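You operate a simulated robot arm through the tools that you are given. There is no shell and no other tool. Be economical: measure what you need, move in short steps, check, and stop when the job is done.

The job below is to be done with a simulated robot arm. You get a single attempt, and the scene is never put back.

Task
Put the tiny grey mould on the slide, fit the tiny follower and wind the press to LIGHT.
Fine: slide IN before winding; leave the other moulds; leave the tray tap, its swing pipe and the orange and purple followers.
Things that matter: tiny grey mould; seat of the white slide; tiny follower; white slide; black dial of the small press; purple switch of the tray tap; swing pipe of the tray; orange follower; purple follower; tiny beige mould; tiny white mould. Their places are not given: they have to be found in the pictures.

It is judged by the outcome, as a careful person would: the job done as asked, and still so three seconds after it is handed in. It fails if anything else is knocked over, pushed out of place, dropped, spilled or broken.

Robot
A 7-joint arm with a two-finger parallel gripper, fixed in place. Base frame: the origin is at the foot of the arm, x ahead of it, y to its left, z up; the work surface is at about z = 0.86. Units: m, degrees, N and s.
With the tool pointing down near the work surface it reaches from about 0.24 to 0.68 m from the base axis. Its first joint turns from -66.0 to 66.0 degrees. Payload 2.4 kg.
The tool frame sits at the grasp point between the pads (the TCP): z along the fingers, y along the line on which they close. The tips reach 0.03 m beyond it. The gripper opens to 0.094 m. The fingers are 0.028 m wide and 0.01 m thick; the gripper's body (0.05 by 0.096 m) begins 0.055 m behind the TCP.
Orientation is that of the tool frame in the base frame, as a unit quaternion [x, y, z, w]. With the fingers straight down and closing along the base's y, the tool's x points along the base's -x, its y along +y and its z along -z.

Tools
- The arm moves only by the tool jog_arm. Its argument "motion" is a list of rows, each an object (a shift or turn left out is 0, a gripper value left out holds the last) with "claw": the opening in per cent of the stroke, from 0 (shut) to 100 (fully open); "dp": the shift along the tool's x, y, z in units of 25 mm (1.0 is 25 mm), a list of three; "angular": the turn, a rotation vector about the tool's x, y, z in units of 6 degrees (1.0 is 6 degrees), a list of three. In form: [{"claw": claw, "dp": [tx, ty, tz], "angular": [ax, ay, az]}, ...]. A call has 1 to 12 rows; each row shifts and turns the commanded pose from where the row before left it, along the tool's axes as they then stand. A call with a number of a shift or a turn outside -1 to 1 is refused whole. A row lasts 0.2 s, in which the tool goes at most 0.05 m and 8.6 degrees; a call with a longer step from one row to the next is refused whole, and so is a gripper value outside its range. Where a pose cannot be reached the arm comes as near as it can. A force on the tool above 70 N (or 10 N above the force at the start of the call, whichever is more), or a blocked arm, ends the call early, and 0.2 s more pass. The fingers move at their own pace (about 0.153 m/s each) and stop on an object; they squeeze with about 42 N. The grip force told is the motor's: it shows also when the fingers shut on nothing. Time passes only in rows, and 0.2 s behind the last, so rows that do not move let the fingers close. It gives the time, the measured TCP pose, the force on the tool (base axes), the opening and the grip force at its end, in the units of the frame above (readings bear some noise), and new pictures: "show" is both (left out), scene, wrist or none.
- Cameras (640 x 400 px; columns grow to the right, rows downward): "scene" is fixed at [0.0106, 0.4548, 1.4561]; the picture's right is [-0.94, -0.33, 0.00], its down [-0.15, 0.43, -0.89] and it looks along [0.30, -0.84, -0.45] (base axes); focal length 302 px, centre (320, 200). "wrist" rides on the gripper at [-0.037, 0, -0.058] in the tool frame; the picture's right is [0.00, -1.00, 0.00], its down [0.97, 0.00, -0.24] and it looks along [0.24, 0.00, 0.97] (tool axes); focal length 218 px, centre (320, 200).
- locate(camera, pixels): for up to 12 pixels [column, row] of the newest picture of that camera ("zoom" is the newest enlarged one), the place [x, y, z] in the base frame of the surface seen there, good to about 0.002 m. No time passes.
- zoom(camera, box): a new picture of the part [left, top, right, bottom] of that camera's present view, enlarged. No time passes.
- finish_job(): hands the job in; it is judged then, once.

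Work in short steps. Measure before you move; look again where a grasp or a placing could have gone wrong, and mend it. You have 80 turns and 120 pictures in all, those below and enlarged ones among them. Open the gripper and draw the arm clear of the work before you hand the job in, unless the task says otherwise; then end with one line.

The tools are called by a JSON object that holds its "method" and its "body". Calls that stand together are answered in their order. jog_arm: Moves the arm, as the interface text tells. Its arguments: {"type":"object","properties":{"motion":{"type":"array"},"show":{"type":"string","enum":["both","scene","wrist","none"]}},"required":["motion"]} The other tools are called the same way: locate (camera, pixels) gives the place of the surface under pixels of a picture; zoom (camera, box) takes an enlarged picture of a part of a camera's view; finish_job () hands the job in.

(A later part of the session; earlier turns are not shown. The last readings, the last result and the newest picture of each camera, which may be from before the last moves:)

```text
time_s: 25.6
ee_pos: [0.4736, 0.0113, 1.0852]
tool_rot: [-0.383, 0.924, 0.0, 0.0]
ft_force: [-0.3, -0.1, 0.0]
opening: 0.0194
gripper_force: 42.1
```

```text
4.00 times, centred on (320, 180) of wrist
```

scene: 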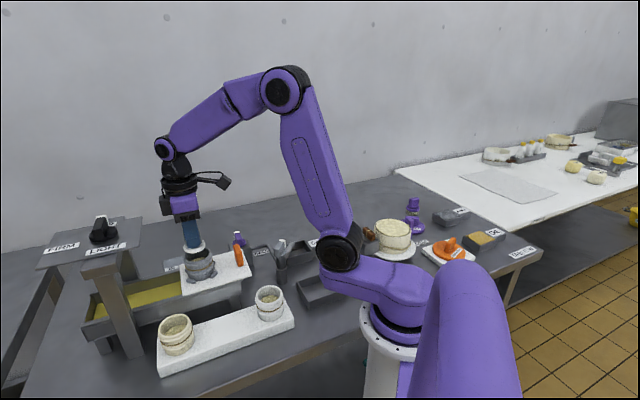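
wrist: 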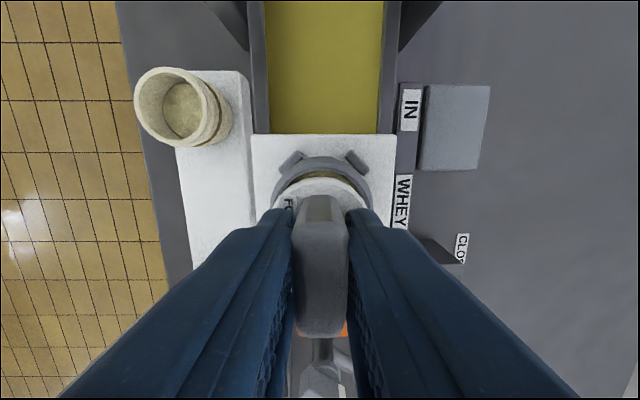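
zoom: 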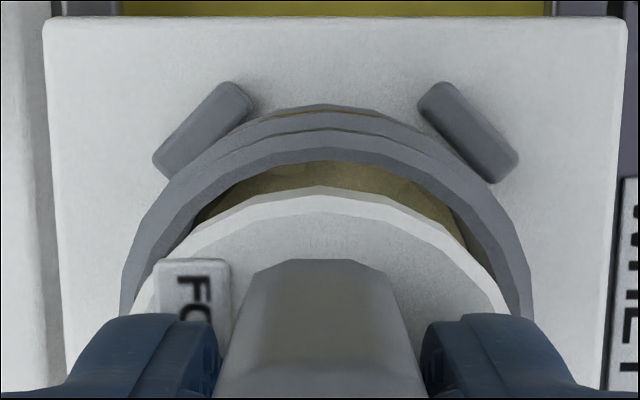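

The disc looks about 1 mm short across the slide. I'll nudge by that and lower to just above the rim, then check again.

{"method": "jog_arm", "body": {"motion": [{"dp": [0, -0.04, 0.4]}, {"dp": [0, 0, 0.24]}, {}, {}], "show": "none"}}

{"method": "zoom", "body": {"camera": "scene", "box": [165, 220, 245, 270]}}

{"method": "zoom", "body": {"camera": "wrist", "box": [240, 130, 400, 230]}}

```text
time_s: 26.6
ee_pos: [0.4735, 0.0096, 1.0683]
tool_rot: [-0.382, 0.924, 0.0, 0.0]
ft_force: [-0.8, -0.7, -0.5]
opening: 0.0194
gripper_force: 42.1
```

```text
8.00 times, centred on (205, 245) of scene
```

zoom: 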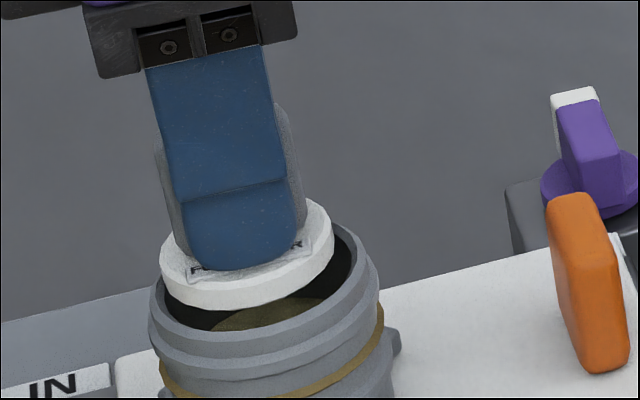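

```text
4.00 times, centred on (320, 180) of wrist
```

zoom: 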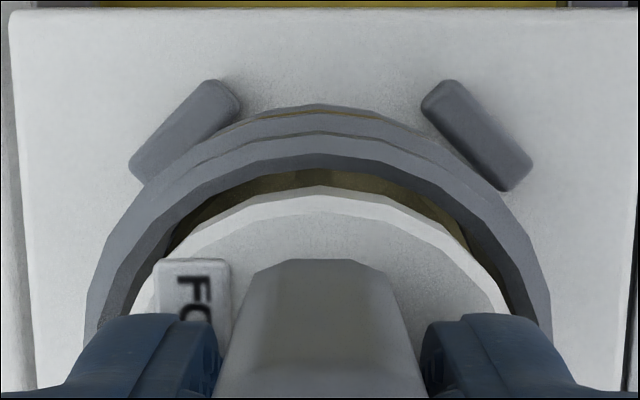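

Wrist view says centred within 1 mm; the scene view hints at a small offset. I'll measure the disc and rim edges in the scene zoom.

{"method": "zoom", "body": {"camera": "scene", "box": [181, 237, 221, 262]}}

```text
16.00 times, centred on (201, 250) of scene
```

zoom: 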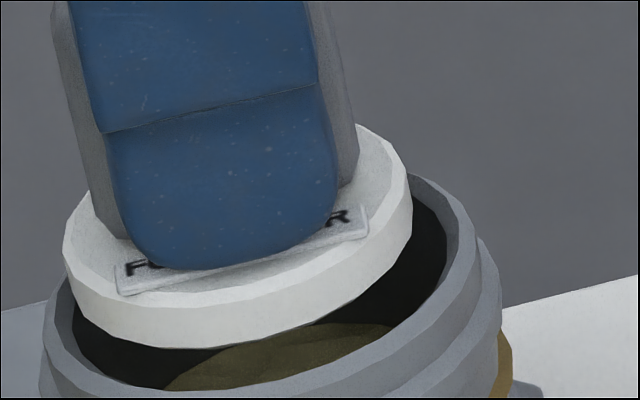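

{"method": "locate", "body": {"camera": "zoom", "pixels": [[70, 255], [405, 195], [75, 290], [405, 225], [230, 335], [60, 330], [455, 250], [425, 185], [65, 290], [375, 140], [470, 215], [300, 318]]}}

```text
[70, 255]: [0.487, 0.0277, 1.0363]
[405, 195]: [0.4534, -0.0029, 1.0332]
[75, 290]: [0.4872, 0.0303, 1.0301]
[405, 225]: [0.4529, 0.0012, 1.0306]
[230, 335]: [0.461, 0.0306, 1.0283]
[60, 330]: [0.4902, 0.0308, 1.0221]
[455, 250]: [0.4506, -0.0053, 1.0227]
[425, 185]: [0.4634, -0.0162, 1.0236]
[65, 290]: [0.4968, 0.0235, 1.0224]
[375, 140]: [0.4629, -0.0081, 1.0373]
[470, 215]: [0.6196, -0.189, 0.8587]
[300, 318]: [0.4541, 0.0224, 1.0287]
```

Fit gives disc radius ~0.0227 against an inner rim ~0.0246, with the disc about 1 mm short across the slide. I'll nudge 0.8 mm and lower slowly into the mould, watching force.

{"method": "jog_arm", "body": {"motion": [{"dp": [0, -0.03, 0]}, {"dp": [0, 0, 0.2]}, {"dp": [0, 0, 0.2]}, {"dp": [0, 0, 0.12]}, {}], "show": "none"}}

{"method": "zoom", "body": {"camera": "scene", "box": [165, 230, 245, 280]}}

{"method": "zoom", "body": {"camera": "wrist", "box": [240, 130, 400, 230]}}

```text
time_s: 27.8
ee_pos: [0.4758, 0.0089, 1.0565]
tool_rot: [-0.383, 0.924, 0.001, -0.001]
ft_force: [0.0, -0.2, -1.6]
opening: 0.0194
gripper_force: 42.0
```

```text
8.00 times, centred on (205, 255) of scene
```

zoom: 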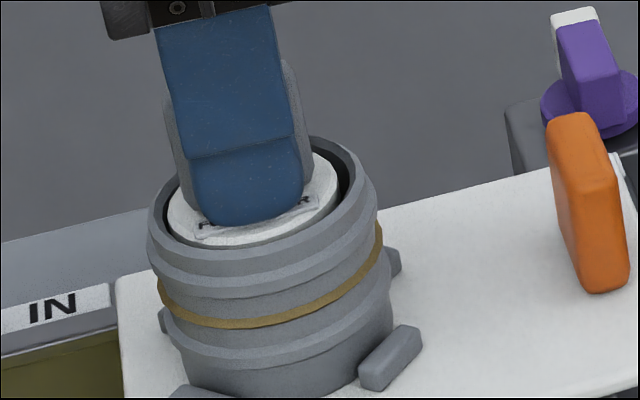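

```text
4.00 times, centred on (320, 180) of wrist
```

zoom: 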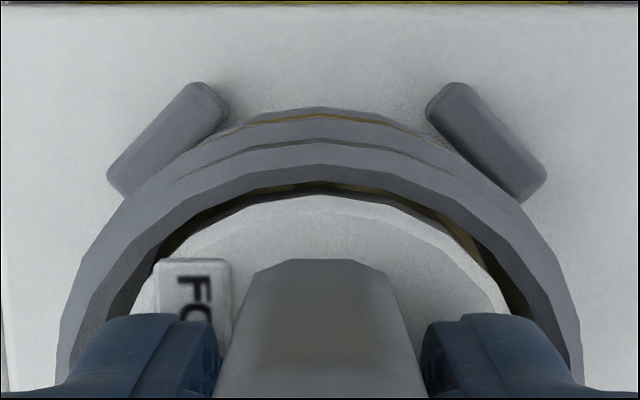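

The disc is entering cleanly, but at this grip the fingers would go into the bore when it is fully down and have no room to open. I'll put the follower back on its block and regrip the knob higher, retracing the exact moves.

{"method": "jog_arm", "body": {"motion": [{"dp": [0, 0, -0.86]}, {"dp": [0, 0, -1]}, {"dp": [0, -1, 0]}, {"dp": [0, -1, 0]}, {"dp": [0, -1, 0]}, {"dp": [0, -1, 0]}, {"dp": [0, -1.0, 0]}, {"dp": [-1, -0.02, 0]}, {"dp": [-1, 0, 0]}, {"dp": [-0.095, 0, 0.4]}, {"dp": [0, 0, 1]}, {}], "show": "wrist"}}

```text
time_s: 30.4
ee_pos: [0.6005, -0.0422, 1.0666]
tool_rot: [-0.383, 0.924, 0.0, -0.001]
ft_force: [0.0, -0.2, -0.4]
opening: 0.0191
gripper_force: 42.0
```

wrist: 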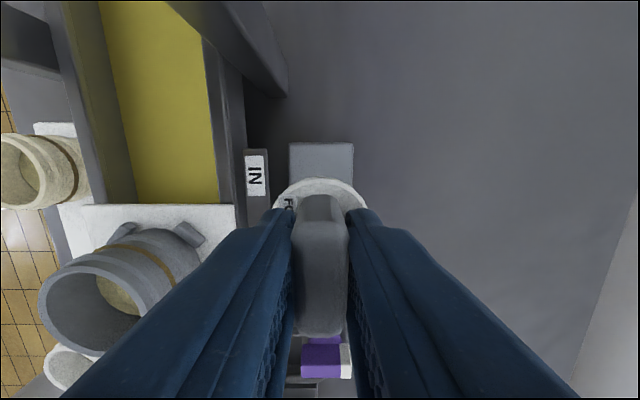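

It is back above its block with 0.1 m to go. I'll lower to contact, keeping a check on force.

{"method": "jog_arm", "body": {"motion": [{"dp": [0, 0, 1]}, {"dp": [0, 0, 1]}, {"dp": [0, 0, 1]}, {"dp": [0, 0, 0.8]}, {"dp": [0, 0, 0.15]}, {}], "show": "none"}}

{"method": "zoom", "body": {"camera": "wrist", "box": [220, 110, 420, 350]}}

```text
time_s: 31.8
ee_pos: [0.6009, -0.0422, 0.9691]
tool_rot: [-0.383, 0.924, -0.001, 0.0]
ft_force: [-1.2, -0.7, -0.3]
opening: 0.0193
gripper_force: 42.2
```

```text
1.67 times, centred on (320, 230) of wrist
```

zoom: 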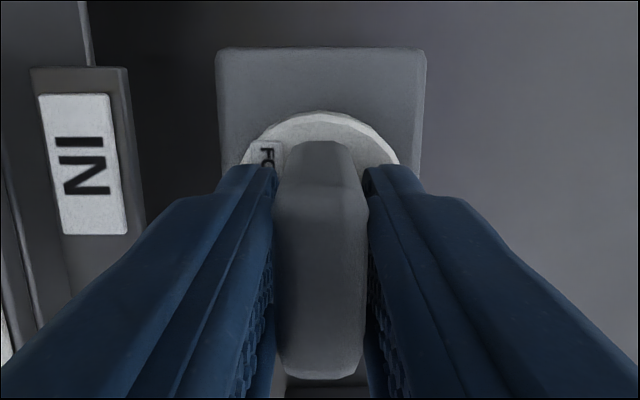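

No contact yet at 0.969; I'll lower 1.5 mm more, open, rise 18 mm and regrip the knob higher.

{"method": "jog_arm", "body": {"motion": [{"dp": [0, 0, 0.06]}, {}, {"claw": 40}, {"claw": 40}, {"dp": [0.06, 0, -0.72]}, {}, {"claw": 0}, {"claw": 0}, {}], "show": "both"}}

```text
time_s: 33.8
ee_pos: [0.5991, -0.0437, 0.984]
tool_rot: [-0.383, 0.924, 0.0, 0.0]
ft_force: [0.1, -0.5, -0.2]
opening: 0.0148
gripper_force: 42.1
```

scene: 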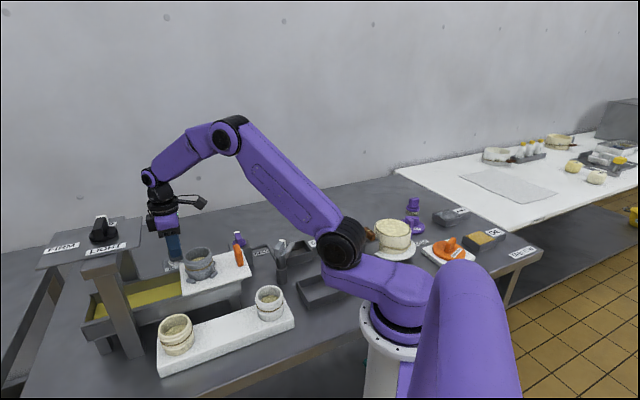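
wrist: 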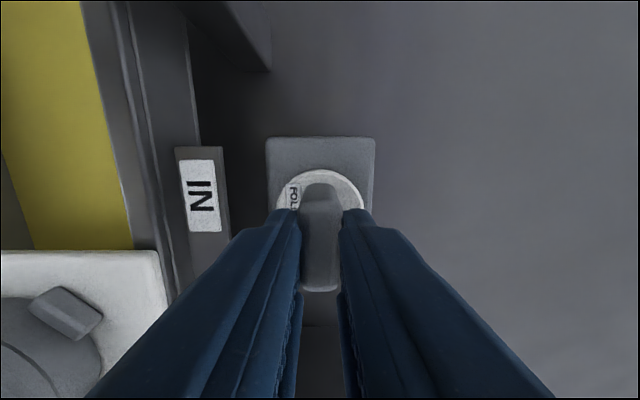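

Regripped near the knob's top. I'll lift and retrace to above the mould, with a slight 0.6 mm correction back along the slide.

{"method": "jog_arm", "body": {"motion": [{"dp": [0, 0, -0.4]}, {"dp": [0, 0, -1]}, {"dp": [0, 0, -1]}, {"dp": [0, 0, -1]}, {"dp": [0, 0, -1]}, {"dp": [0, 0, -1]}, {"dp": [1, 0, 0]}, {"dp": [1, 0, 0]}, {"dp": [0.12, 0.02, 0]}, {}], "show": "none"}}

{"method": "jog_arm", "body": {"motion": [{"dp": [0, 1, 0]}, {"dp": [0, 1, 0]}, {"dp": [0, 1, 0]}, {"dp": [0, 1, 0]}, {"dp": [0, 1, 0]}, {"dp": [0, 0, 0.6]}, {"dp": [0, 0, 0.6]}, {}, {}], "show": "none"}}

{"method": "zoom", "body": {"camera": "scene", "box": [165, 220, 245, 270]}}

{"method": "zoom", "body": {"camera": "wrist", "box": [240, 130, 400, 230]}}

```text
time_s: 36.0
ee_pos: [0.5609, -0.0814, 1.1192]
tool_rot: [-0.382, 0.924, 0.001, -0.001]
ft_force: [0.1, 0.0, -1.0]
opening: 0.0147
gripper_force: 42.3
```

```text
time_s: 38.0
ee_pos: [0.4726, 0.0064, 1.0901]
tool_rot: [-0.383, 0.924, 0.0, 0.001]
ft_force: [0.5, 0.2, 0.5]
opening: 0.0146
gripper_force: 41.8
```

```text
8.00 times, centred on (205, 245) of scene
```

zoom: 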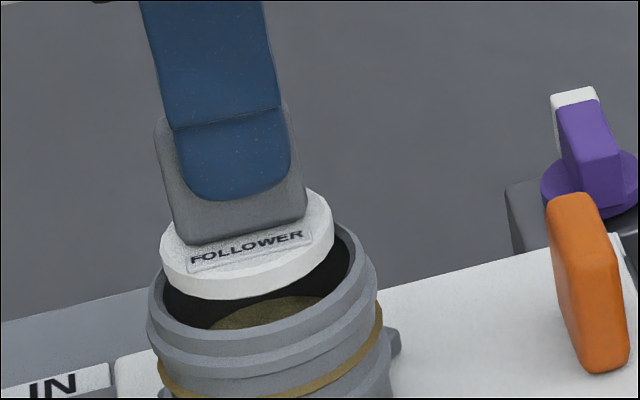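

```text
4.00 times, centred on (320, 180) of wrist
```

zoom: 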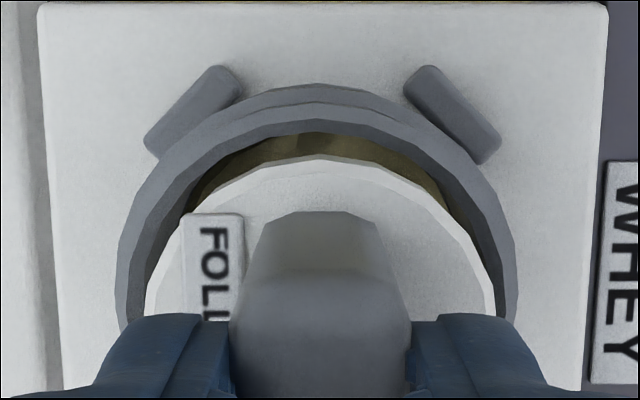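

Alignment repeats well. I'll lower into the mould in small steps with the force watched.

{"method": "jog_arm", "body": {"motion": [{"dp": [0.03, 0, 0.2]}, {"dp": [0, 0, 0.2]}, {"dp": [0, 0, 0.2]}, {"dp": [0, 0, 0.2]}, {"dp": [0, 0, 0.2]}, {}], "show": "none"}}

{"method": "zoom", "body": {"camera": "scene", "box": [165, 230, 245, 280]}}

```text
time_s: 39.4
ee_pos: [0.4718, 0.0061, 1.0646]
tool_rot: [-0.382, 0.924, 0.001, 0.0]
ft_force: [1.0, -0.6, -0.4]
opening: 0.0144
gripper_force: 41.9
```

```text
8.00 times, centred on (205, 255) of scene
```

zoom: 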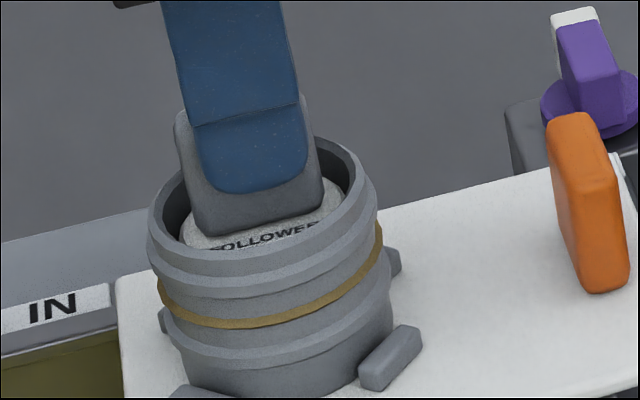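

The disc is in the bore with no contact force. I'll continue down to the curd, about 10 mm more.

{"method": "jog_arm", "body": {"motion": [{"dp": [-0.03, 0, 0.15]}, {"dp": [0, 0, 0.12]}, {"dp": [0, 0, 0.08]}, {}], "show": "none"}}

```text
time_s: 40.4
ee_pos: [0.4725, 0.0072, 1.0557]
tool_rot: [-0.383, 0.924, 0.0, 0.0]
ft_force: [0.5, -0.2, 0.3]
opening: 0.015
gripper_force: 42.3
```

{"method": "jog_arm", "body": {"motion": [{"dp": [0, 0, 0.04]}, {"dp": [0, 0, 0.04]}, {}], "show": "none"}}

{"method": "zoom", "body": {"camera": "scene", "box": [165, 230, 245, 280]}}

```text
time_s: 41.2
ee_pos: [0.4731, 0.0079, 1.0552]
tool_rot: [-0.383, 0.924, -0.001, 0.002]
ft_force: [-4.0, 1.1, 35.5]
opening: 0.0148
gripper_force: 41.8
```

```text
8.00 times, centred on (205, 255) of scene
```

zoom: 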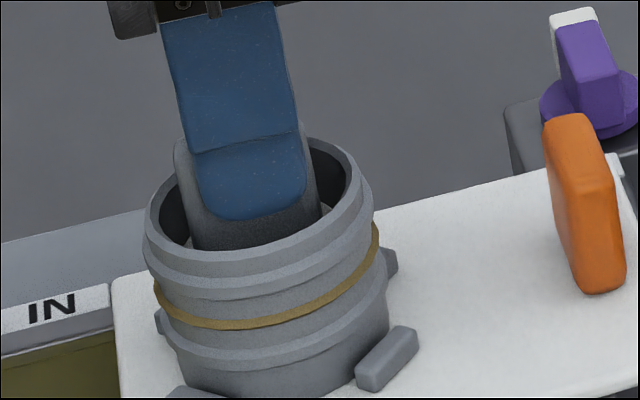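

Contact at the expected curd depth (35 N). I'll ease up 1 mm, open moderately and lift clear.

{"method": "jog_arm", "body": {"motion": [{"dp": [0, 0, -0.05]}, {"claw": 30}, {"claw": 30}, {"dp": [0, 0, -0.6]}, {"dp": [0, 0, -1]}, {"dp": [0, 0, -1]}, {}], "show": "wrist"}}

{"method": "zoom", "body": {"camera": "scene", "box": [150, 220, 262, 290]}}

```text
time_s: 42.8
ee_pos: [0.4715, 0.007, 1.1198]
tool_rot: [-0.383, 0.924, 0.001, -0.001]
ft_force: [0.2, 0.3, -1.9]
opening: 0.022
gripper_force: 0.1
```

wrist: 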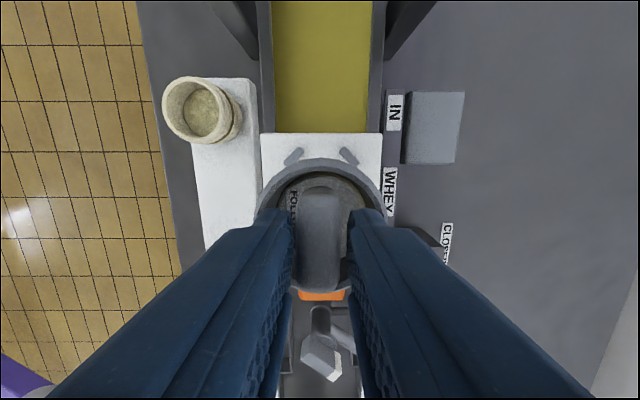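

```text
5.71 times, centred on (206, 255) of scene
```

zoom: 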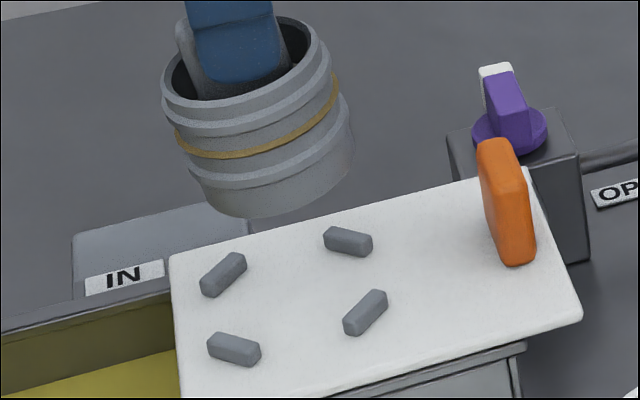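

The opening fingers jammed inside the rim and lifted the mould with them (opening stuck at 0.022). I'll lower straight back down along the same line, stopping just above the slide to check.

{"method": "jog_arm", "body": {"motion": [{"dp": [0, 0, 0.6]}, {"dp": [0, 0, 0.6]}, {"dp": [0, 0, 0.5]}, {"dp": [0, 0, 0.3]}, {}], "show": "wrist"}}

{"method": "zoom", "body": {"camera": "scene", "box": [150, 220, 262, 290]}}

```text
time_s: 44.0
ee_pos: [0.4729, 0.0075, 1.0689]
tool_rot: [-0.383, 0.924, 0.0, 0.0]
ft_force: [-0.4, 0.9, -2.4]
opening: 0.0224
gripper_force: 0.0
```

wrist: 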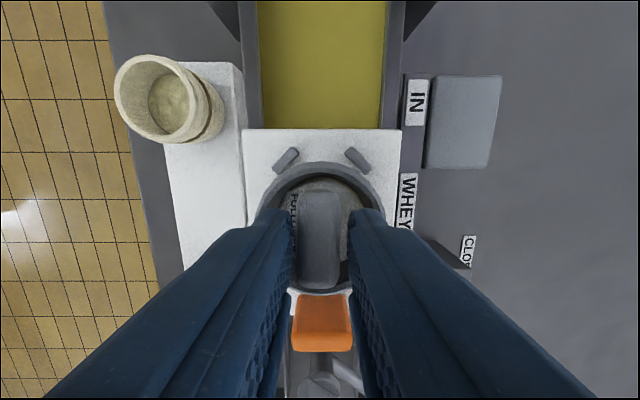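

```text
5.71 times, centred on (206, 255) of scene
```

zoom: 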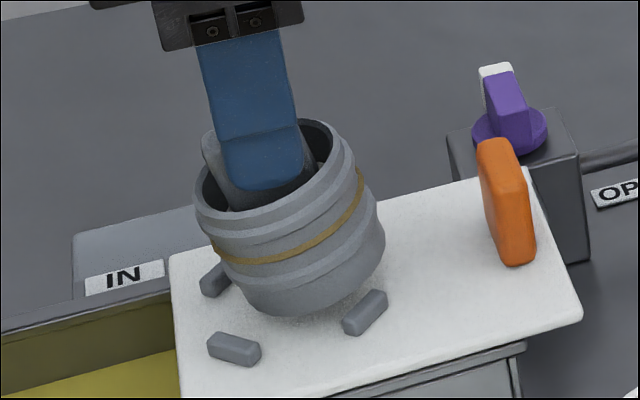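

The mould is back near its seat but tilted about the finger line, base swung toward the handle. I'll measure the tilt from its rim before righting it.

{"method": "locate", "body": {"camera": "zoom", "pixels": [[200, 185], [347, 155], [325, 124], [230, 220], [290, 205], [335, 175], [205, 210], [310, 120], [260, 312], [375, 250], [300, 300], [345, 290]]}}

{"method": "zoom", "body": {"camera": "wrist", "box": [220, 130, 420, 370]}}

```text
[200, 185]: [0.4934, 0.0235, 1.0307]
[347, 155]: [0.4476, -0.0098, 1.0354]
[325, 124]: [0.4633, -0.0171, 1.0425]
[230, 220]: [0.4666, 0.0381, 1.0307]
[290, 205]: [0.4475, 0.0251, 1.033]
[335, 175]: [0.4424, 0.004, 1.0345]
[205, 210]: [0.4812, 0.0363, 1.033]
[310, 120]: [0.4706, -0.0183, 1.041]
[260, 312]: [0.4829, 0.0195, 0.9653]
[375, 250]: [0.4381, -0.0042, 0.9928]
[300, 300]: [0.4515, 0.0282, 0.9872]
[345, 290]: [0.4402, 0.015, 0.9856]
```

```text
1.67 times, centred on (320, 250) of wrist
```

zoom: 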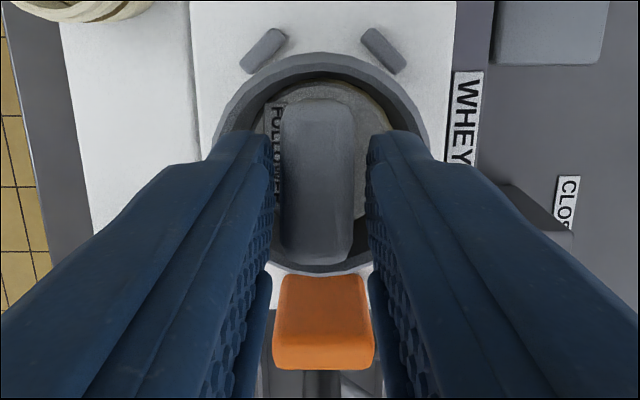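

Rim tilts about 8° (low on the press side). I'll raise 4 mm and turn the tool about its y axis half that amount to confirm the direction.

{"method": "jog_arm", "body": {"motion": [{"dp": [0, 0, -0.16]}, {"angular": [0, -0.35, 0]}, {"angular": [0, -0.35, 0]}, {}], "show": "none"}}

{"method": "zoom", "body": {"camera": "scene", "box": [150, 220, 262, 290]}}

```text
time_s: 45.0
ee_pos: [0.4724, 0.0086, 1.0746]
tool_rot: [-0.382, 0.923, 0.015, 0.033]
ft_force: [0.8, -0.2, -1.2]
opening: 0.0231
gripper_force: 0.1
```

```text
5.71 times, centred on (206, 255) of scene
```

zoom: 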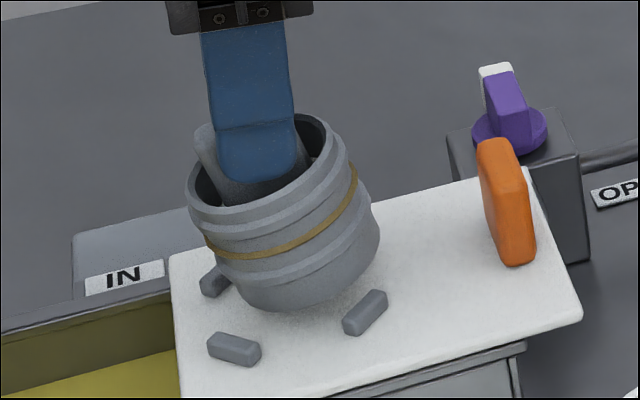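

The mould is slipping on the fingers rather than following them. I'll measure its lowest base edge so I can set that edge down exactly in the seat and let the base settle flat.

{"method": "locate", "body": {"camera": "zoom", "pixels": [[222, 265], [235, 290], [250, 303], [275, 308], [300, 303], [330, 290], [360, 270], [377, 240], [192, 185], [340, 145], [300, 117], [230, 215]]}}

{"method": "zoom", "body": {"camera": "wrist", "box": [220, 130, 420, 370]}}

```text
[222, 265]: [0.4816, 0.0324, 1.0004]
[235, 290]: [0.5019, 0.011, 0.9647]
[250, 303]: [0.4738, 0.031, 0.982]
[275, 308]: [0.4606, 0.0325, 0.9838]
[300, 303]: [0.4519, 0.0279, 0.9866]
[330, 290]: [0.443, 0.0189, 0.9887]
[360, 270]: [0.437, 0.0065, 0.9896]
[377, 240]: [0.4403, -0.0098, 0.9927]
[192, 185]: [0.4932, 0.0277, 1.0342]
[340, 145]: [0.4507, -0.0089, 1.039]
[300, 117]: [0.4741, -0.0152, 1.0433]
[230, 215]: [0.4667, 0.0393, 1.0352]
```

```text
1.67 times, centred on (320, 250) of wrist
```

zoom: 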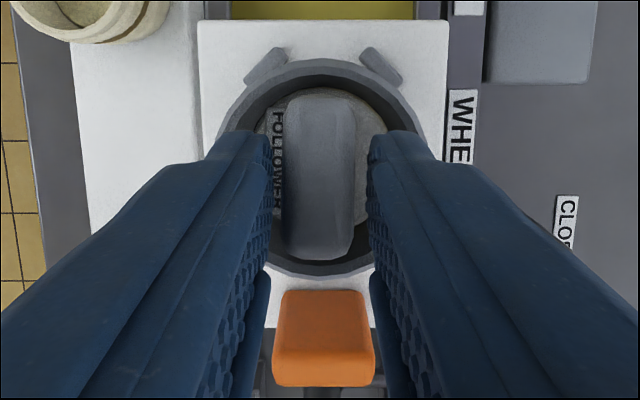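

Base tilt is about 10°, low edge toward the press at roughly u +8 mm short of its seat position. I'll shift 8 mm toward the press, 3 mm across, and lower 10 mm so that the low edge nears the slide.

{"method": "jog_arm", "body": {"motion": [{"dp": [-0.16, -0.06, 0]}, {"dp": [-0.16, -0.06, 0]}, {"dp": [0, 0, 0.2]}, {"dp": [0, 0, 0.2]}, {}], "show": "none"}}

{"method": "zoom", "body": {"camera": "scene", "box": [150, 220, 262, 290]}}

```text
time_s: 46.2
ee_pos: [0.4817, 0.0117, 1.0624]
tool_rot: [-0.383, 0.923, 0.015, 0.033]
ft_force: [-0.8, 0.3, 1.5]
opening: 0.0282
gripper_force: 0.2
```

```text
5.71 times, centred on (206, 255) of scene
```

zoom: 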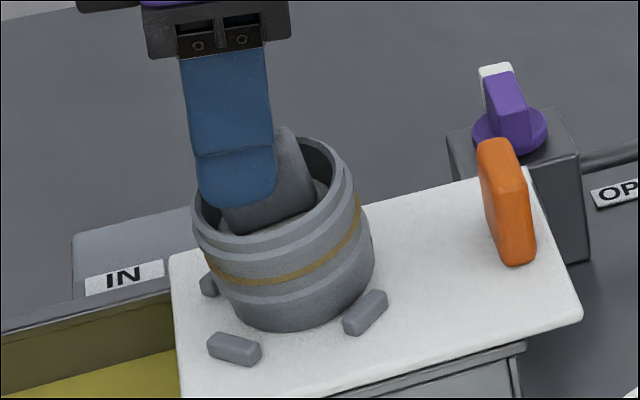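

The fingers are now at their full commanded opening, so the mould has come off and settled at the seat. I'll narrow slightly so the fingers don't drag on the bore, then rise 10 mm and check.

{"method": "jog_arm", "body": {"motion": [{"claw": 25}, {}, {"dp": [0, 0, -0.2]}, {"dp": [0, 0, -0.2]}, {}], "show": "wrist"}}

{"method": "zoom", "body": {"camera": "scene", "box": [150, 220, 262, 290]}}

```text
time_s: 47.4
ee_pos: [0.4811, 0.0108, 1.076]
tool_rot: [-0.382, 0.923, 0.014, 0.034]
ft_force: [-0.2, 0.0, 0.1]
opening: 0.0234
gripper_force: 0.1
```

wrist: 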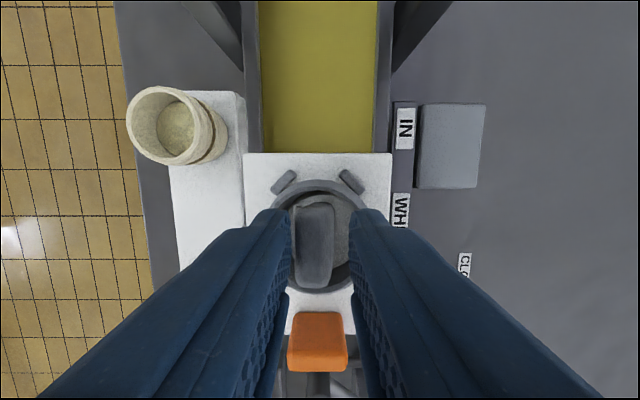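

```text
5.71 times, centred on (206, 255) of scene
```

zoom: 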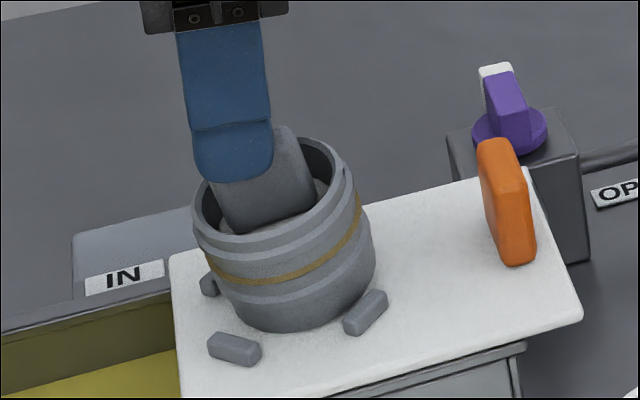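

The mould stayed put. I'll rise clear, take out the tool tilt and inspect from above.

{"method": "jog_arm", "body": {"motion": [{"dp": [0, 0, -0.8]}, {"dp": [0, 0, -0.8]}, {"dp": [0, 0, -0.8], "angular": [0, 0.35, 0]}, {"angular": [0, 0.35, 0], "claw": 82}, {}], "show": "wrist"}}

{"method": "zoom", "body": {"camera": "scene", "box": [150, 220, 262, 290]}}

{"method": "zoom", "body": {"camera": "wrist", "box": [240, 120, 400, 280]}}

```text
time_s: 48.6
ee_pos: [0.477, 0.0089, 1.1354]
tool_rot: [-0.383, 0.924, 0.0, 0.0]
ft_force: [0.8, 0.3, -0.1]
opening: 0.0771
gripper_force: 0.0
```

wrist: 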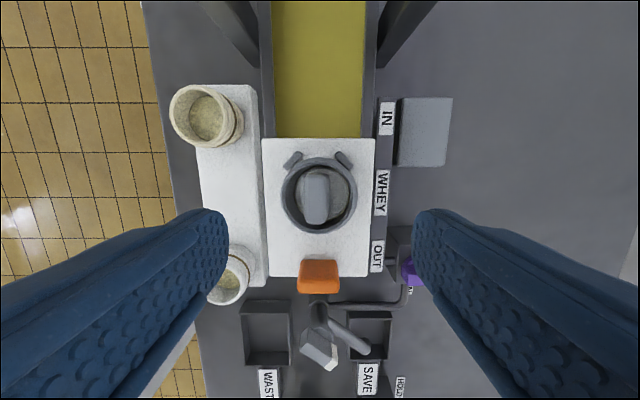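

```text
5.71 times, centred on (206, 255) of scene
```

zoom: 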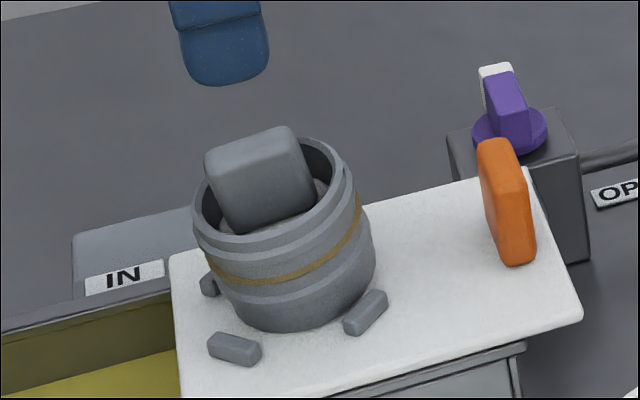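

```text
2.50 times, centred on (320, 200) of wrist
```

zoom: 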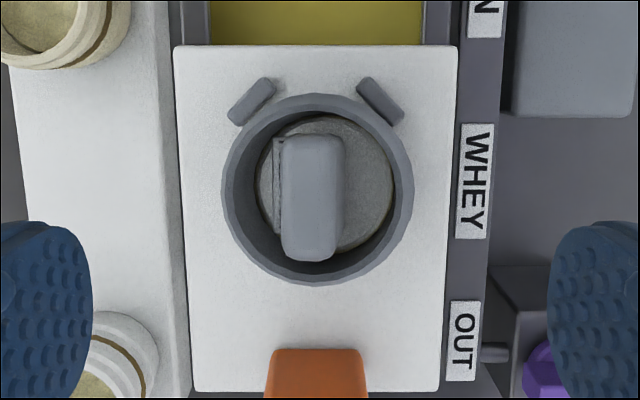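

The mould now leans, its handle-side base resting on the two near pegs, with the follower still inside. I'll measure its pose so that I can regrip it from outside, right it and reseat it.

{"method": "locate", "body": {"camera": "zoom", "pixels": [[228, 190], [406, 190], [317, 100], [317, 279], [250, 130], [383, 130], [252, 250], [382, 250], [315, 200], [315, 145], [315, 250], [375, 190]]}}

{"method": "locate", "body": {"camera": "scene", "pixels": [[190, 271], [194, 275], [200, 277], [206, 275], [211, 270], [215, 263], [187, 269], [204, 276]]}}

```text
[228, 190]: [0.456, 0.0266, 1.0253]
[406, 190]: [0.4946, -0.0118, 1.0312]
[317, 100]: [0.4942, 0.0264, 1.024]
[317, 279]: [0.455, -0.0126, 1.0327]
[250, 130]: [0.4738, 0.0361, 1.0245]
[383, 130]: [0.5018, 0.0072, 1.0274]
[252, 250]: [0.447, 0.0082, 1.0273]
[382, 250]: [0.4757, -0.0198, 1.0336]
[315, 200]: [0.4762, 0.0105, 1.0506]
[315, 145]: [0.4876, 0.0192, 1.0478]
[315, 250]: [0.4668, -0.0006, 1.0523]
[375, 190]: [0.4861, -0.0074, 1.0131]
```

```text
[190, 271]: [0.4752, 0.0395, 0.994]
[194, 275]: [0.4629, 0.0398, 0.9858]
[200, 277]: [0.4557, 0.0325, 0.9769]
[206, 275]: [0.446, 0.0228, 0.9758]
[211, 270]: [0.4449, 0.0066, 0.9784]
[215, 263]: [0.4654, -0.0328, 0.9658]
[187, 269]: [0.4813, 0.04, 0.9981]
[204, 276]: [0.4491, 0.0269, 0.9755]
```

The mould tilts about 11° with its base displaced about 12 mm onto the −y peg; rim centre (0.4748,0.0075,1.028). I'll tilt the tool +9° to match its lean, centre over it and come down most of the way.

{"method": "jog_arm", "body": {"motion": [{"claw": 92, "dp": [0.22, -0.06, 0], "angular": [0, 0.75, 0]}, {"angular": [0, 0.75, 0]}, {"dp": [-0.157, 0, 0.994]}, {"dp": [-0.157, 0, 0.994]}, {"dp": [-0.157, 0, 0.994]}, {}], "show": "both"}}

{"method": "zoom", "body": {"camera": "scene", "box": [150, 220, 262, 290]}}

```text
time_s: 50.0
ee_pos: [0.4747, 0.0035, 1.0602]
tool_rot: [-0.382, 0.921, -0.03, -0.072]
ft_force: [0.0, 0.3, -0.6]
opening: 0.0865
gripper_force: 0.0
```

scene: 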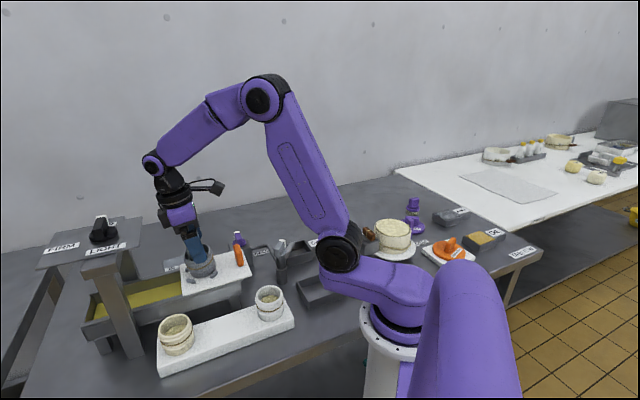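
wrist: 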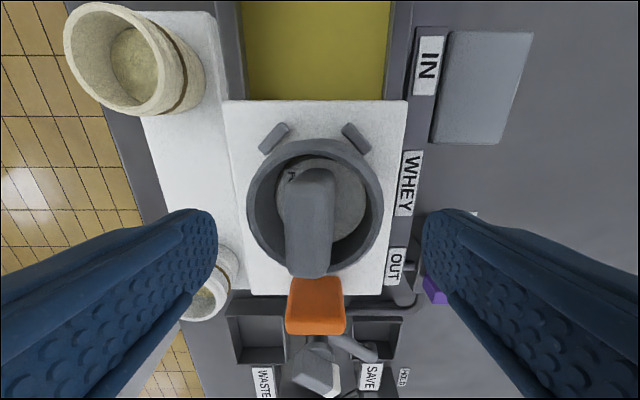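

```text
5.71 times, centred on (206, 255) of scene
```

zoom: 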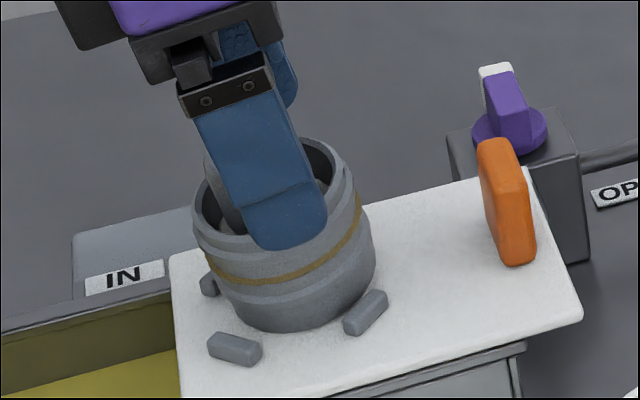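

The fingers straddle the mould evenly (tips at 218 and 422, mould at 315). I'll descend the last 50 mm and close.

{"method": "jog_arm", "body": {"motion": [{"dp": [-0.157, 0, 0.994]}, {"dp": [-0.157, 0, 0.99]}, {}, {"claw": 40}, {"claw": 0}, {"claw": 0}, {}], "show": "wrist"}}

{"method": "zoom", "body": {"camera": "scene", "box": [150, 220, 262, 290]}}

```text
time_s: 51.6
ee_pos: [0.4741, 0.0027, 1.0088]
tool_rot: [-0.381, 0.921, -0.031, -0.072]
ft_force: [0.5, -0.9, 2.2]
opening: 0.0621
gripper_force: 42.4
```

wrist: 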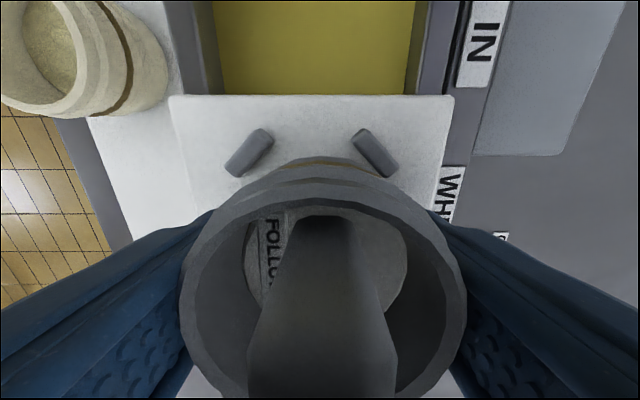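

```text
5.71 times, centred on (206, 255) of scene
```

zoom: 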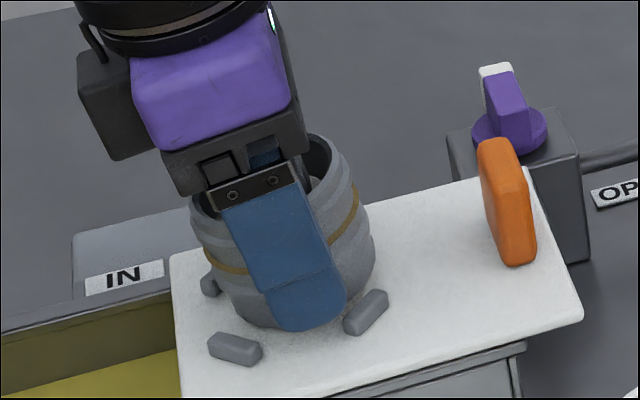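

Gripped at 0.062 m. I'll lift 30 mm vertically and turn the tool back to vertical, then check how the mould stands.

{"method": "jog_arm", "body": {"motion": [{"dp": [0.094, 0, -0.593]}, {"dp": [0.094, 0, -0.593]}, {"angular": [0, -0.75, 0]}, {"angular": [0, -0.75, 0]}, {}, {}], "show": "wrist"}}

{"method": "zoom", "body": {"camera": "scene", "box": [150, 220, 262, 290]}}

```text
time_s: 53.0
ee_pos: [0.4743, 0.0026, 1.038]
tool_rot: [-0.382, 0.924, 0.0, 0.0]
ft_force: [-0.5, -0.2, -0.5]
opening: 0.0618
gripper_force: 42.0
```

wrist: 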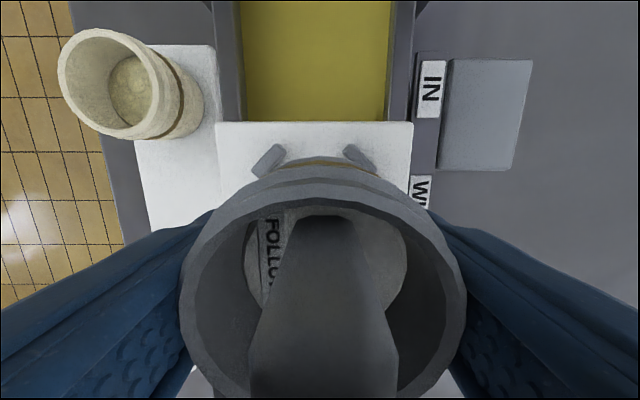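

```text
5.71 times, centred on (206, 255) of scene
```

zoom: 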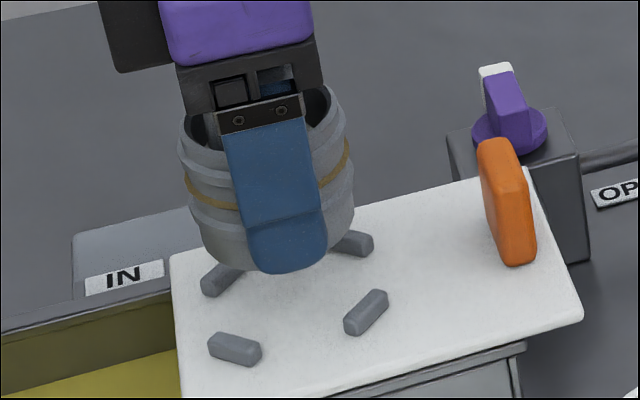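

The mould now looks upright. I'll verify with rim and base measurements.

{"method": "locate", "body": {"camera": "wrist", "pixels": [[190, 310], [458, 310], [322, 192], [225, 230], [425, 230], [205, 355], [446, 355], [265, 200], [380, 200], [322, 300], [322, 225], [400, 290]]}}

{"method": "locate", "body": {"camera": "zoom", "pixels": [[207, 250], [222, 265], [240, 268], [330, 250], [345, 235], [183, 145], [345, 125], [186, 180], [350, 155], [195, 225], [352, 205], [328, 90]]}}

```text
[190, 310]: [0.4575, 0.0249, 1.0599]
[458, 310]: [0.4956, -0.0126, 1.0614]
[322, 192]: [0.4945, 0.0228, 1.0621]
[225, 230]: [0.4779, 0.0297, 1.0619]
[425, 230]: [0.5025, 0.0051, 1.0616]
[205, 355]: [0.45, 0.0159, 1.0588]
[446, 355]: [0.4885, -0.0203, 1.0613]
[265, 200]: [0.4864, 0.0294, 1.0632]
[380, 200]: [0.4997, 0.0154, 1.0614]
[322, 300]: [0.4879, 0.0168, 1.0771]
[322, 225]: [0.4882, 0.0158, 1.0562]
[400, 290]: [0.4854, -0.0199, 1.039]
```

```text
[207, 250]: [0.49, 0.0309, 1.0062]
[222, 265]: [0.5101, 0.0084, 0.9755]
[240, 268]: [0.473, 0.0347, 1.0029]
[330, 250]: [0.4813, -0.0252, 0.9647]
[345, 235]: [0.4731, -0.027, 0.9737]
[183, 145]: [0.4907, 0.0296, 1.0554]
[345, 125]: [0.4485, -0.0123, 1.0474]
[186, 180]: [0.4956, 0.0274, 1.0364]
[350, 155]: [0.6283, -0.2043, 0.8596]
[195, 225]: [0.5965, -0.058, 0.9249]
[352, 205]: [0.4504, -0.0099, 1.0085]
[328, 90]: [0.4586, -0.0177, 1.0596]
```

The mould is upright within about 2–3°, its centre at (0.475,0.0048). I'll shift it by (−2,+4) mm onto the seat centre, lower 20 mm, and check against the pegs.

{"method": "jog_arm", "body": {"motion": [{"dp": [-0.056, 0.168, 0]}, {"dp": [0, 0, 0.4]}, {"dp": [0, 0, 0.4]}, {}, {}], "show": "none"}}

{"method": "zoom", "body": {"camera": "scene", "box": [165, 230, 261, 290]}}

{"method": "zoom", "body": {"camera": "wrist", "box": [160, 110, 480, 310]}}

```text
time_s: 54.2
ee_pos: [0.4729, 0.007, 1.0189]
tool_rot: [-0.383, 0.924, 0.0, -0.001]
ft_force: [0.4, 0.3, -1.2]
opening: 0.0621
gripper_force: 42.3
```

```text
6.67 times, centred on (213, 260) of scene
```

zoom: 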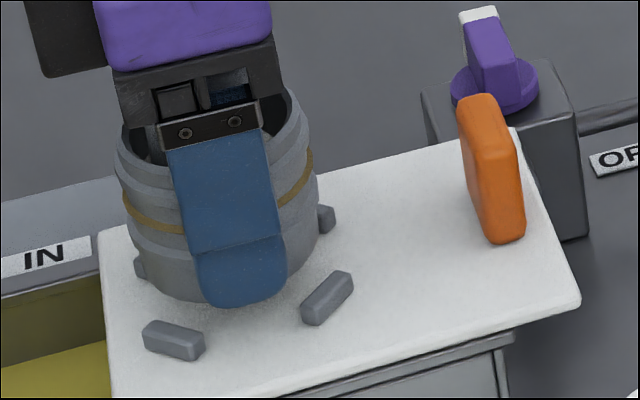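

```text
2.00 times, centred on (320, 210) of wrist
```

zoom: 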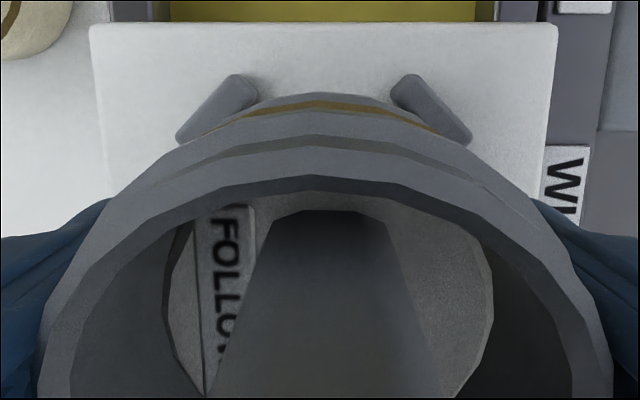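

The peg positions relative to the mould match the first good placement. I'll lower 13 mm more and check.

{"method": "jog_arm", "body": {"motion": [{"dp": [0, 0, 0.2]}, {"dp": [0, 0, 0.2]}, {"dp": [0, 0, 0.12]}, {}], "show": "none"}}

{"method": "zoom", "body": {"camera": "scene", "box": [165, 230, 261, 290]}}

```text
time_s: 55.2
ee_pos: [0.4722, 0.0068, 1.0059]
tool_rot: [-0.383, 0.924, 0.0, -0.001]
ft_force: [1.6, 0.5, -0.8]
opening: 0.0621
gripper_force: 42.2
```

```text
6.67 times, centred on (213, 260) of scene
```

zoom: 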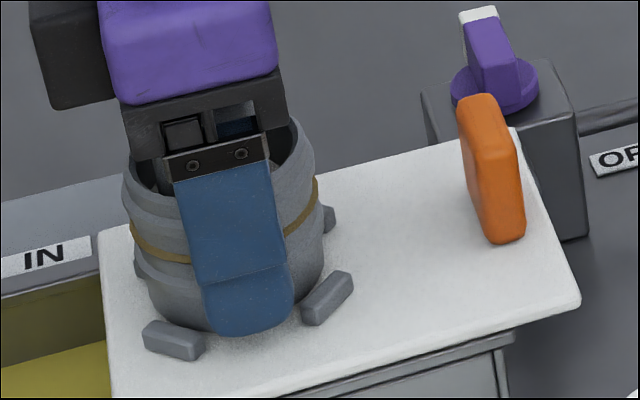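

The base is already below the peg tops with no side force. I'll lower to contact.

{"method": "jog_arm", "body": {"motion": [{"dp": [0, 0, 0.08]}, {"dp": [0, 0, 0.05]}, {}], "show": "none"}}

```text
time_s: 56.0
ee_pos: [0.4722, 0.0061, 1.0033]
tool_rot: [-0.383, 0.924, 0.0, 0.0]
ft_force: [-0.5, 0.7, 2.8]
opening: 0.0619
gripper_force: 42.0
```

{"method": "jog_arm", "body": {"motion": [{"dp": [0, 0, 0.04]}, {"dp": [0, 0, 0.03]}, {}], "show": "none"}}

```text
time_s: 56.8
ee_pos: [0.474, 0.0069, 1.0005]
tool_rot: [-0.383, 0.924, 0.0, 0.003]
ft_force: [3.1, -1.7, 25.0]
opening: 0.0618
gripper_force: 41.9
```

Seated with 25 N of contact. I'll open wide and lift clear, then inspect.

{"method": "jog_arm", "body": {"motion": [{"dp": [0, 0, -0.03]}, {"claw": 85}, {"claw": 85}, {}, {"dp": [0, 0, -0.6]}, {"dp": [0, 0, -1]}, {"dp": [0, 0, -1]}, {"dp": [0, 0, -1]}, {"dp": [0, 0, -1]}, {}], "show": "wrist"}}

{"method": "zoom", "body": {"camera": "scene", "box": [165, 230, 261, 290]}}

{"method": "zoom", "body": {"camera": "wrist", "box": [240, 120, 400, 280]}}

```text
time_s: 59.0
ee_pos: [0.4723, 0.0066, 1.1178]
tool_rot: [-0.383, 0.924, 0.0, 0.0]
ft_force: [-0.6, -0.3, 0.7]
opening: 0.0797
gripper_force: 0.0
```

wrist: 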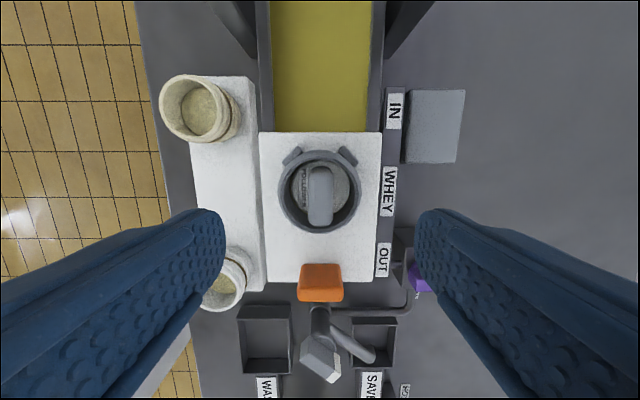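

```text
6.67 times, centred on (213, 260) of scene
```

zoom: 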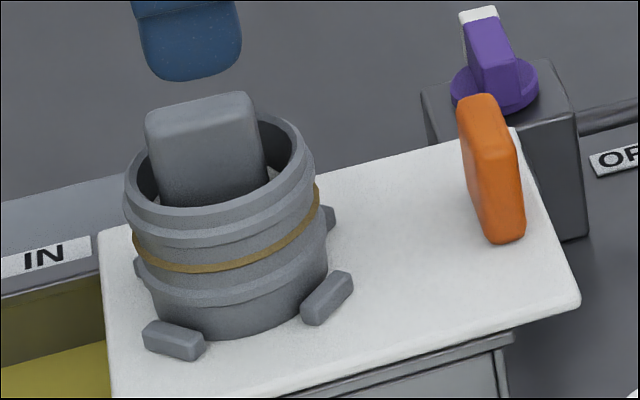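

```text
2.50 times, centred on (320, 200) of wrist
```

zoom: 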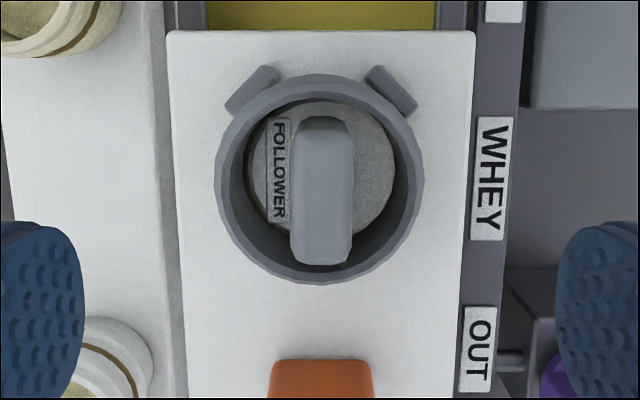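

The mould is back between the pegs. I'll check that rim and follower are level.

{"method": "locate", "body": {"camera": "zoom", "pixels": [[222, 180], [416, 180], [318, 85], [318, 275], [322, 140], [322, 240], [305, 190], [345, 190], [265, 180], [385, 165], [345, 110], [375, 220]]}}

{"method": "locate", "body": {"camera": "wrist", "pixels": [[320, 268], [320, 275], [320, 290], [302, 285], [340, 285], [320, 315], [330, 360], [350, 310], [395, 305], [320, 325]]}}

```text
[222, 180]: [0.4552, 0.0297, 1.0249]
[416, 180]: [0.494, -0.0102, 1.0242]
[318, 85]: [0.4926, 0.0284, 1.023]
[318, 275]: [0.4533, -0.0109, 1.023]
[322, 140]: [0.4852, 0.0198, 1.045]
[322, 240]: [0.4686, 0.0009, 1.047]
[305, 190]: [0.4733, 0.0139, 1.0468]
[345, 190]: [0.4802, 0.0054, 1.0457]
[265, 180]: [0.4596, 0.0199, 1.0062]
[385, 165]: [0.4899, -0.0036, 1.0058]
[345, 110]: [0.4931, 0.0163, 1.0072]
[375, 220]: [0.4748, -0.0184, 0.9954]
```

```text
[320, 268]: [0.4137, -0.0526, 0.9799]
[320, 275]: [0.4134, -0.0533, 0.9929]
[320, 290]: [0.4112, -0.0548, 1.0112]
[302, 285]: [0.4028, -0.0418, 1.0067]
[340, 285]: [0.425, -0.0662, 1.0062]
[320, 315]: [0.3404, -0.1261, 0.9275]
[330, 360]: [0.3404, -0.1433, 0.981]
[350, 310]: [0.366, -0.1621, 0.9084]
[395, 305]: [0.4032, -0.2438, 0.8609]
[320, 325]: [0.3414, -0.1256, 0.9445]
```

Rim is level (1.023–1.025) and the follower sits flat at 1.006. Next I'll shut the fingers and move behind the orange handle (its centre u≈0.252), tilting the tips 15° forward so the gripper body stays clear of the press plate.

{"method": "jog_arm", "body": {"motion": [{"claw": 0, "dp": [1, 0, 0]}, {"dp": [1, 0, 0]}, {"dp": [1, 0, 0]}, {"dp": [1, 0, 0]}, {"dp": [1, 0, 0]}, {"dp": [0.14, 0, 0], "angular": [0, -0.84, 0]}, {"angular": [0, -0.83, 0]}, {"angular": [0, -0.83, 0]}, {"dp": [0.259, 0, 0.966]}, {"dp": [0.259, 0, 0.966]}, {"dp": [0.259, 0, 0.966]}, {}], "show": "both"}}

```text
time_s: 61.6
ee_pos: [0.3818, -0.0832, 1.042]
tool_rot: [-0.379, 0.916, 0.05, 0.121]
ft_force: [0.4, 1.7, -0.9]
opening: 0.0
gripper_force: 33.1
```

scene: 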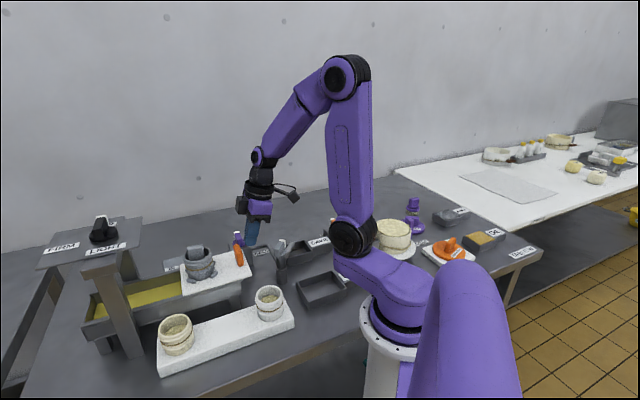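
wrist: 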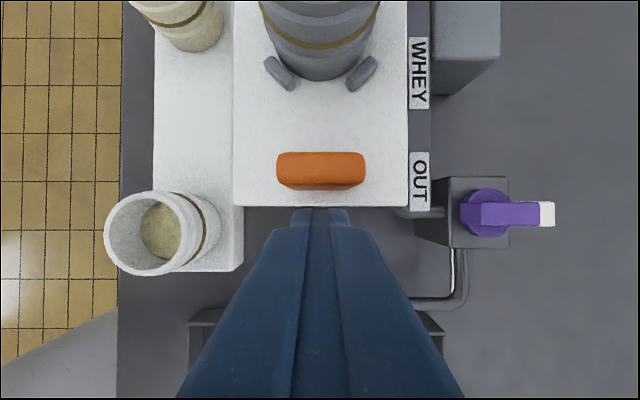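

{"method": "locate", "body": {"camera": "wrist", "pixels": [[320, 156], [320, 170], [320, 180], [320, 188], [320, 200], [430, 215], [460, 260], [440, 300], [400, 330]]}}

{"method": "zoom", "body": {"camera": "scene", "box": [200, 210, 328, 290]}}

```text
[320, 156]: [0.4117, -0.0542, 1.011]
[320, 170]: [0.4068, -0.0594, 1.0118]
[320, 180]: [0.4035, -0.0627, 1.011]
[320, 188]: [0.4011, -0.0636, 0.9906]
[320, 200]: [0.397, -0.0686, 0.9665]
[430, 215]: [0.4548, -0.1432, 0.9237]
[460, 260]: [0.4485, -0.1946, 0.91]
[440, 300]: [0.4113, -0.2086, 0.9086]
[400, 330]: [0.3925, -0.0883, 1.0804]
```

```text
5.00 times, centred on (264, 250) of scene
```

zoom: 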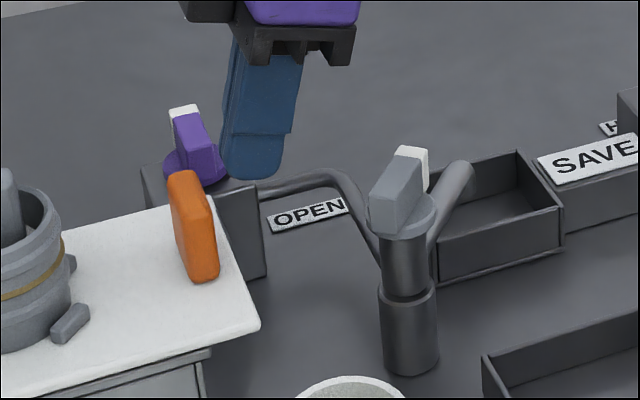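

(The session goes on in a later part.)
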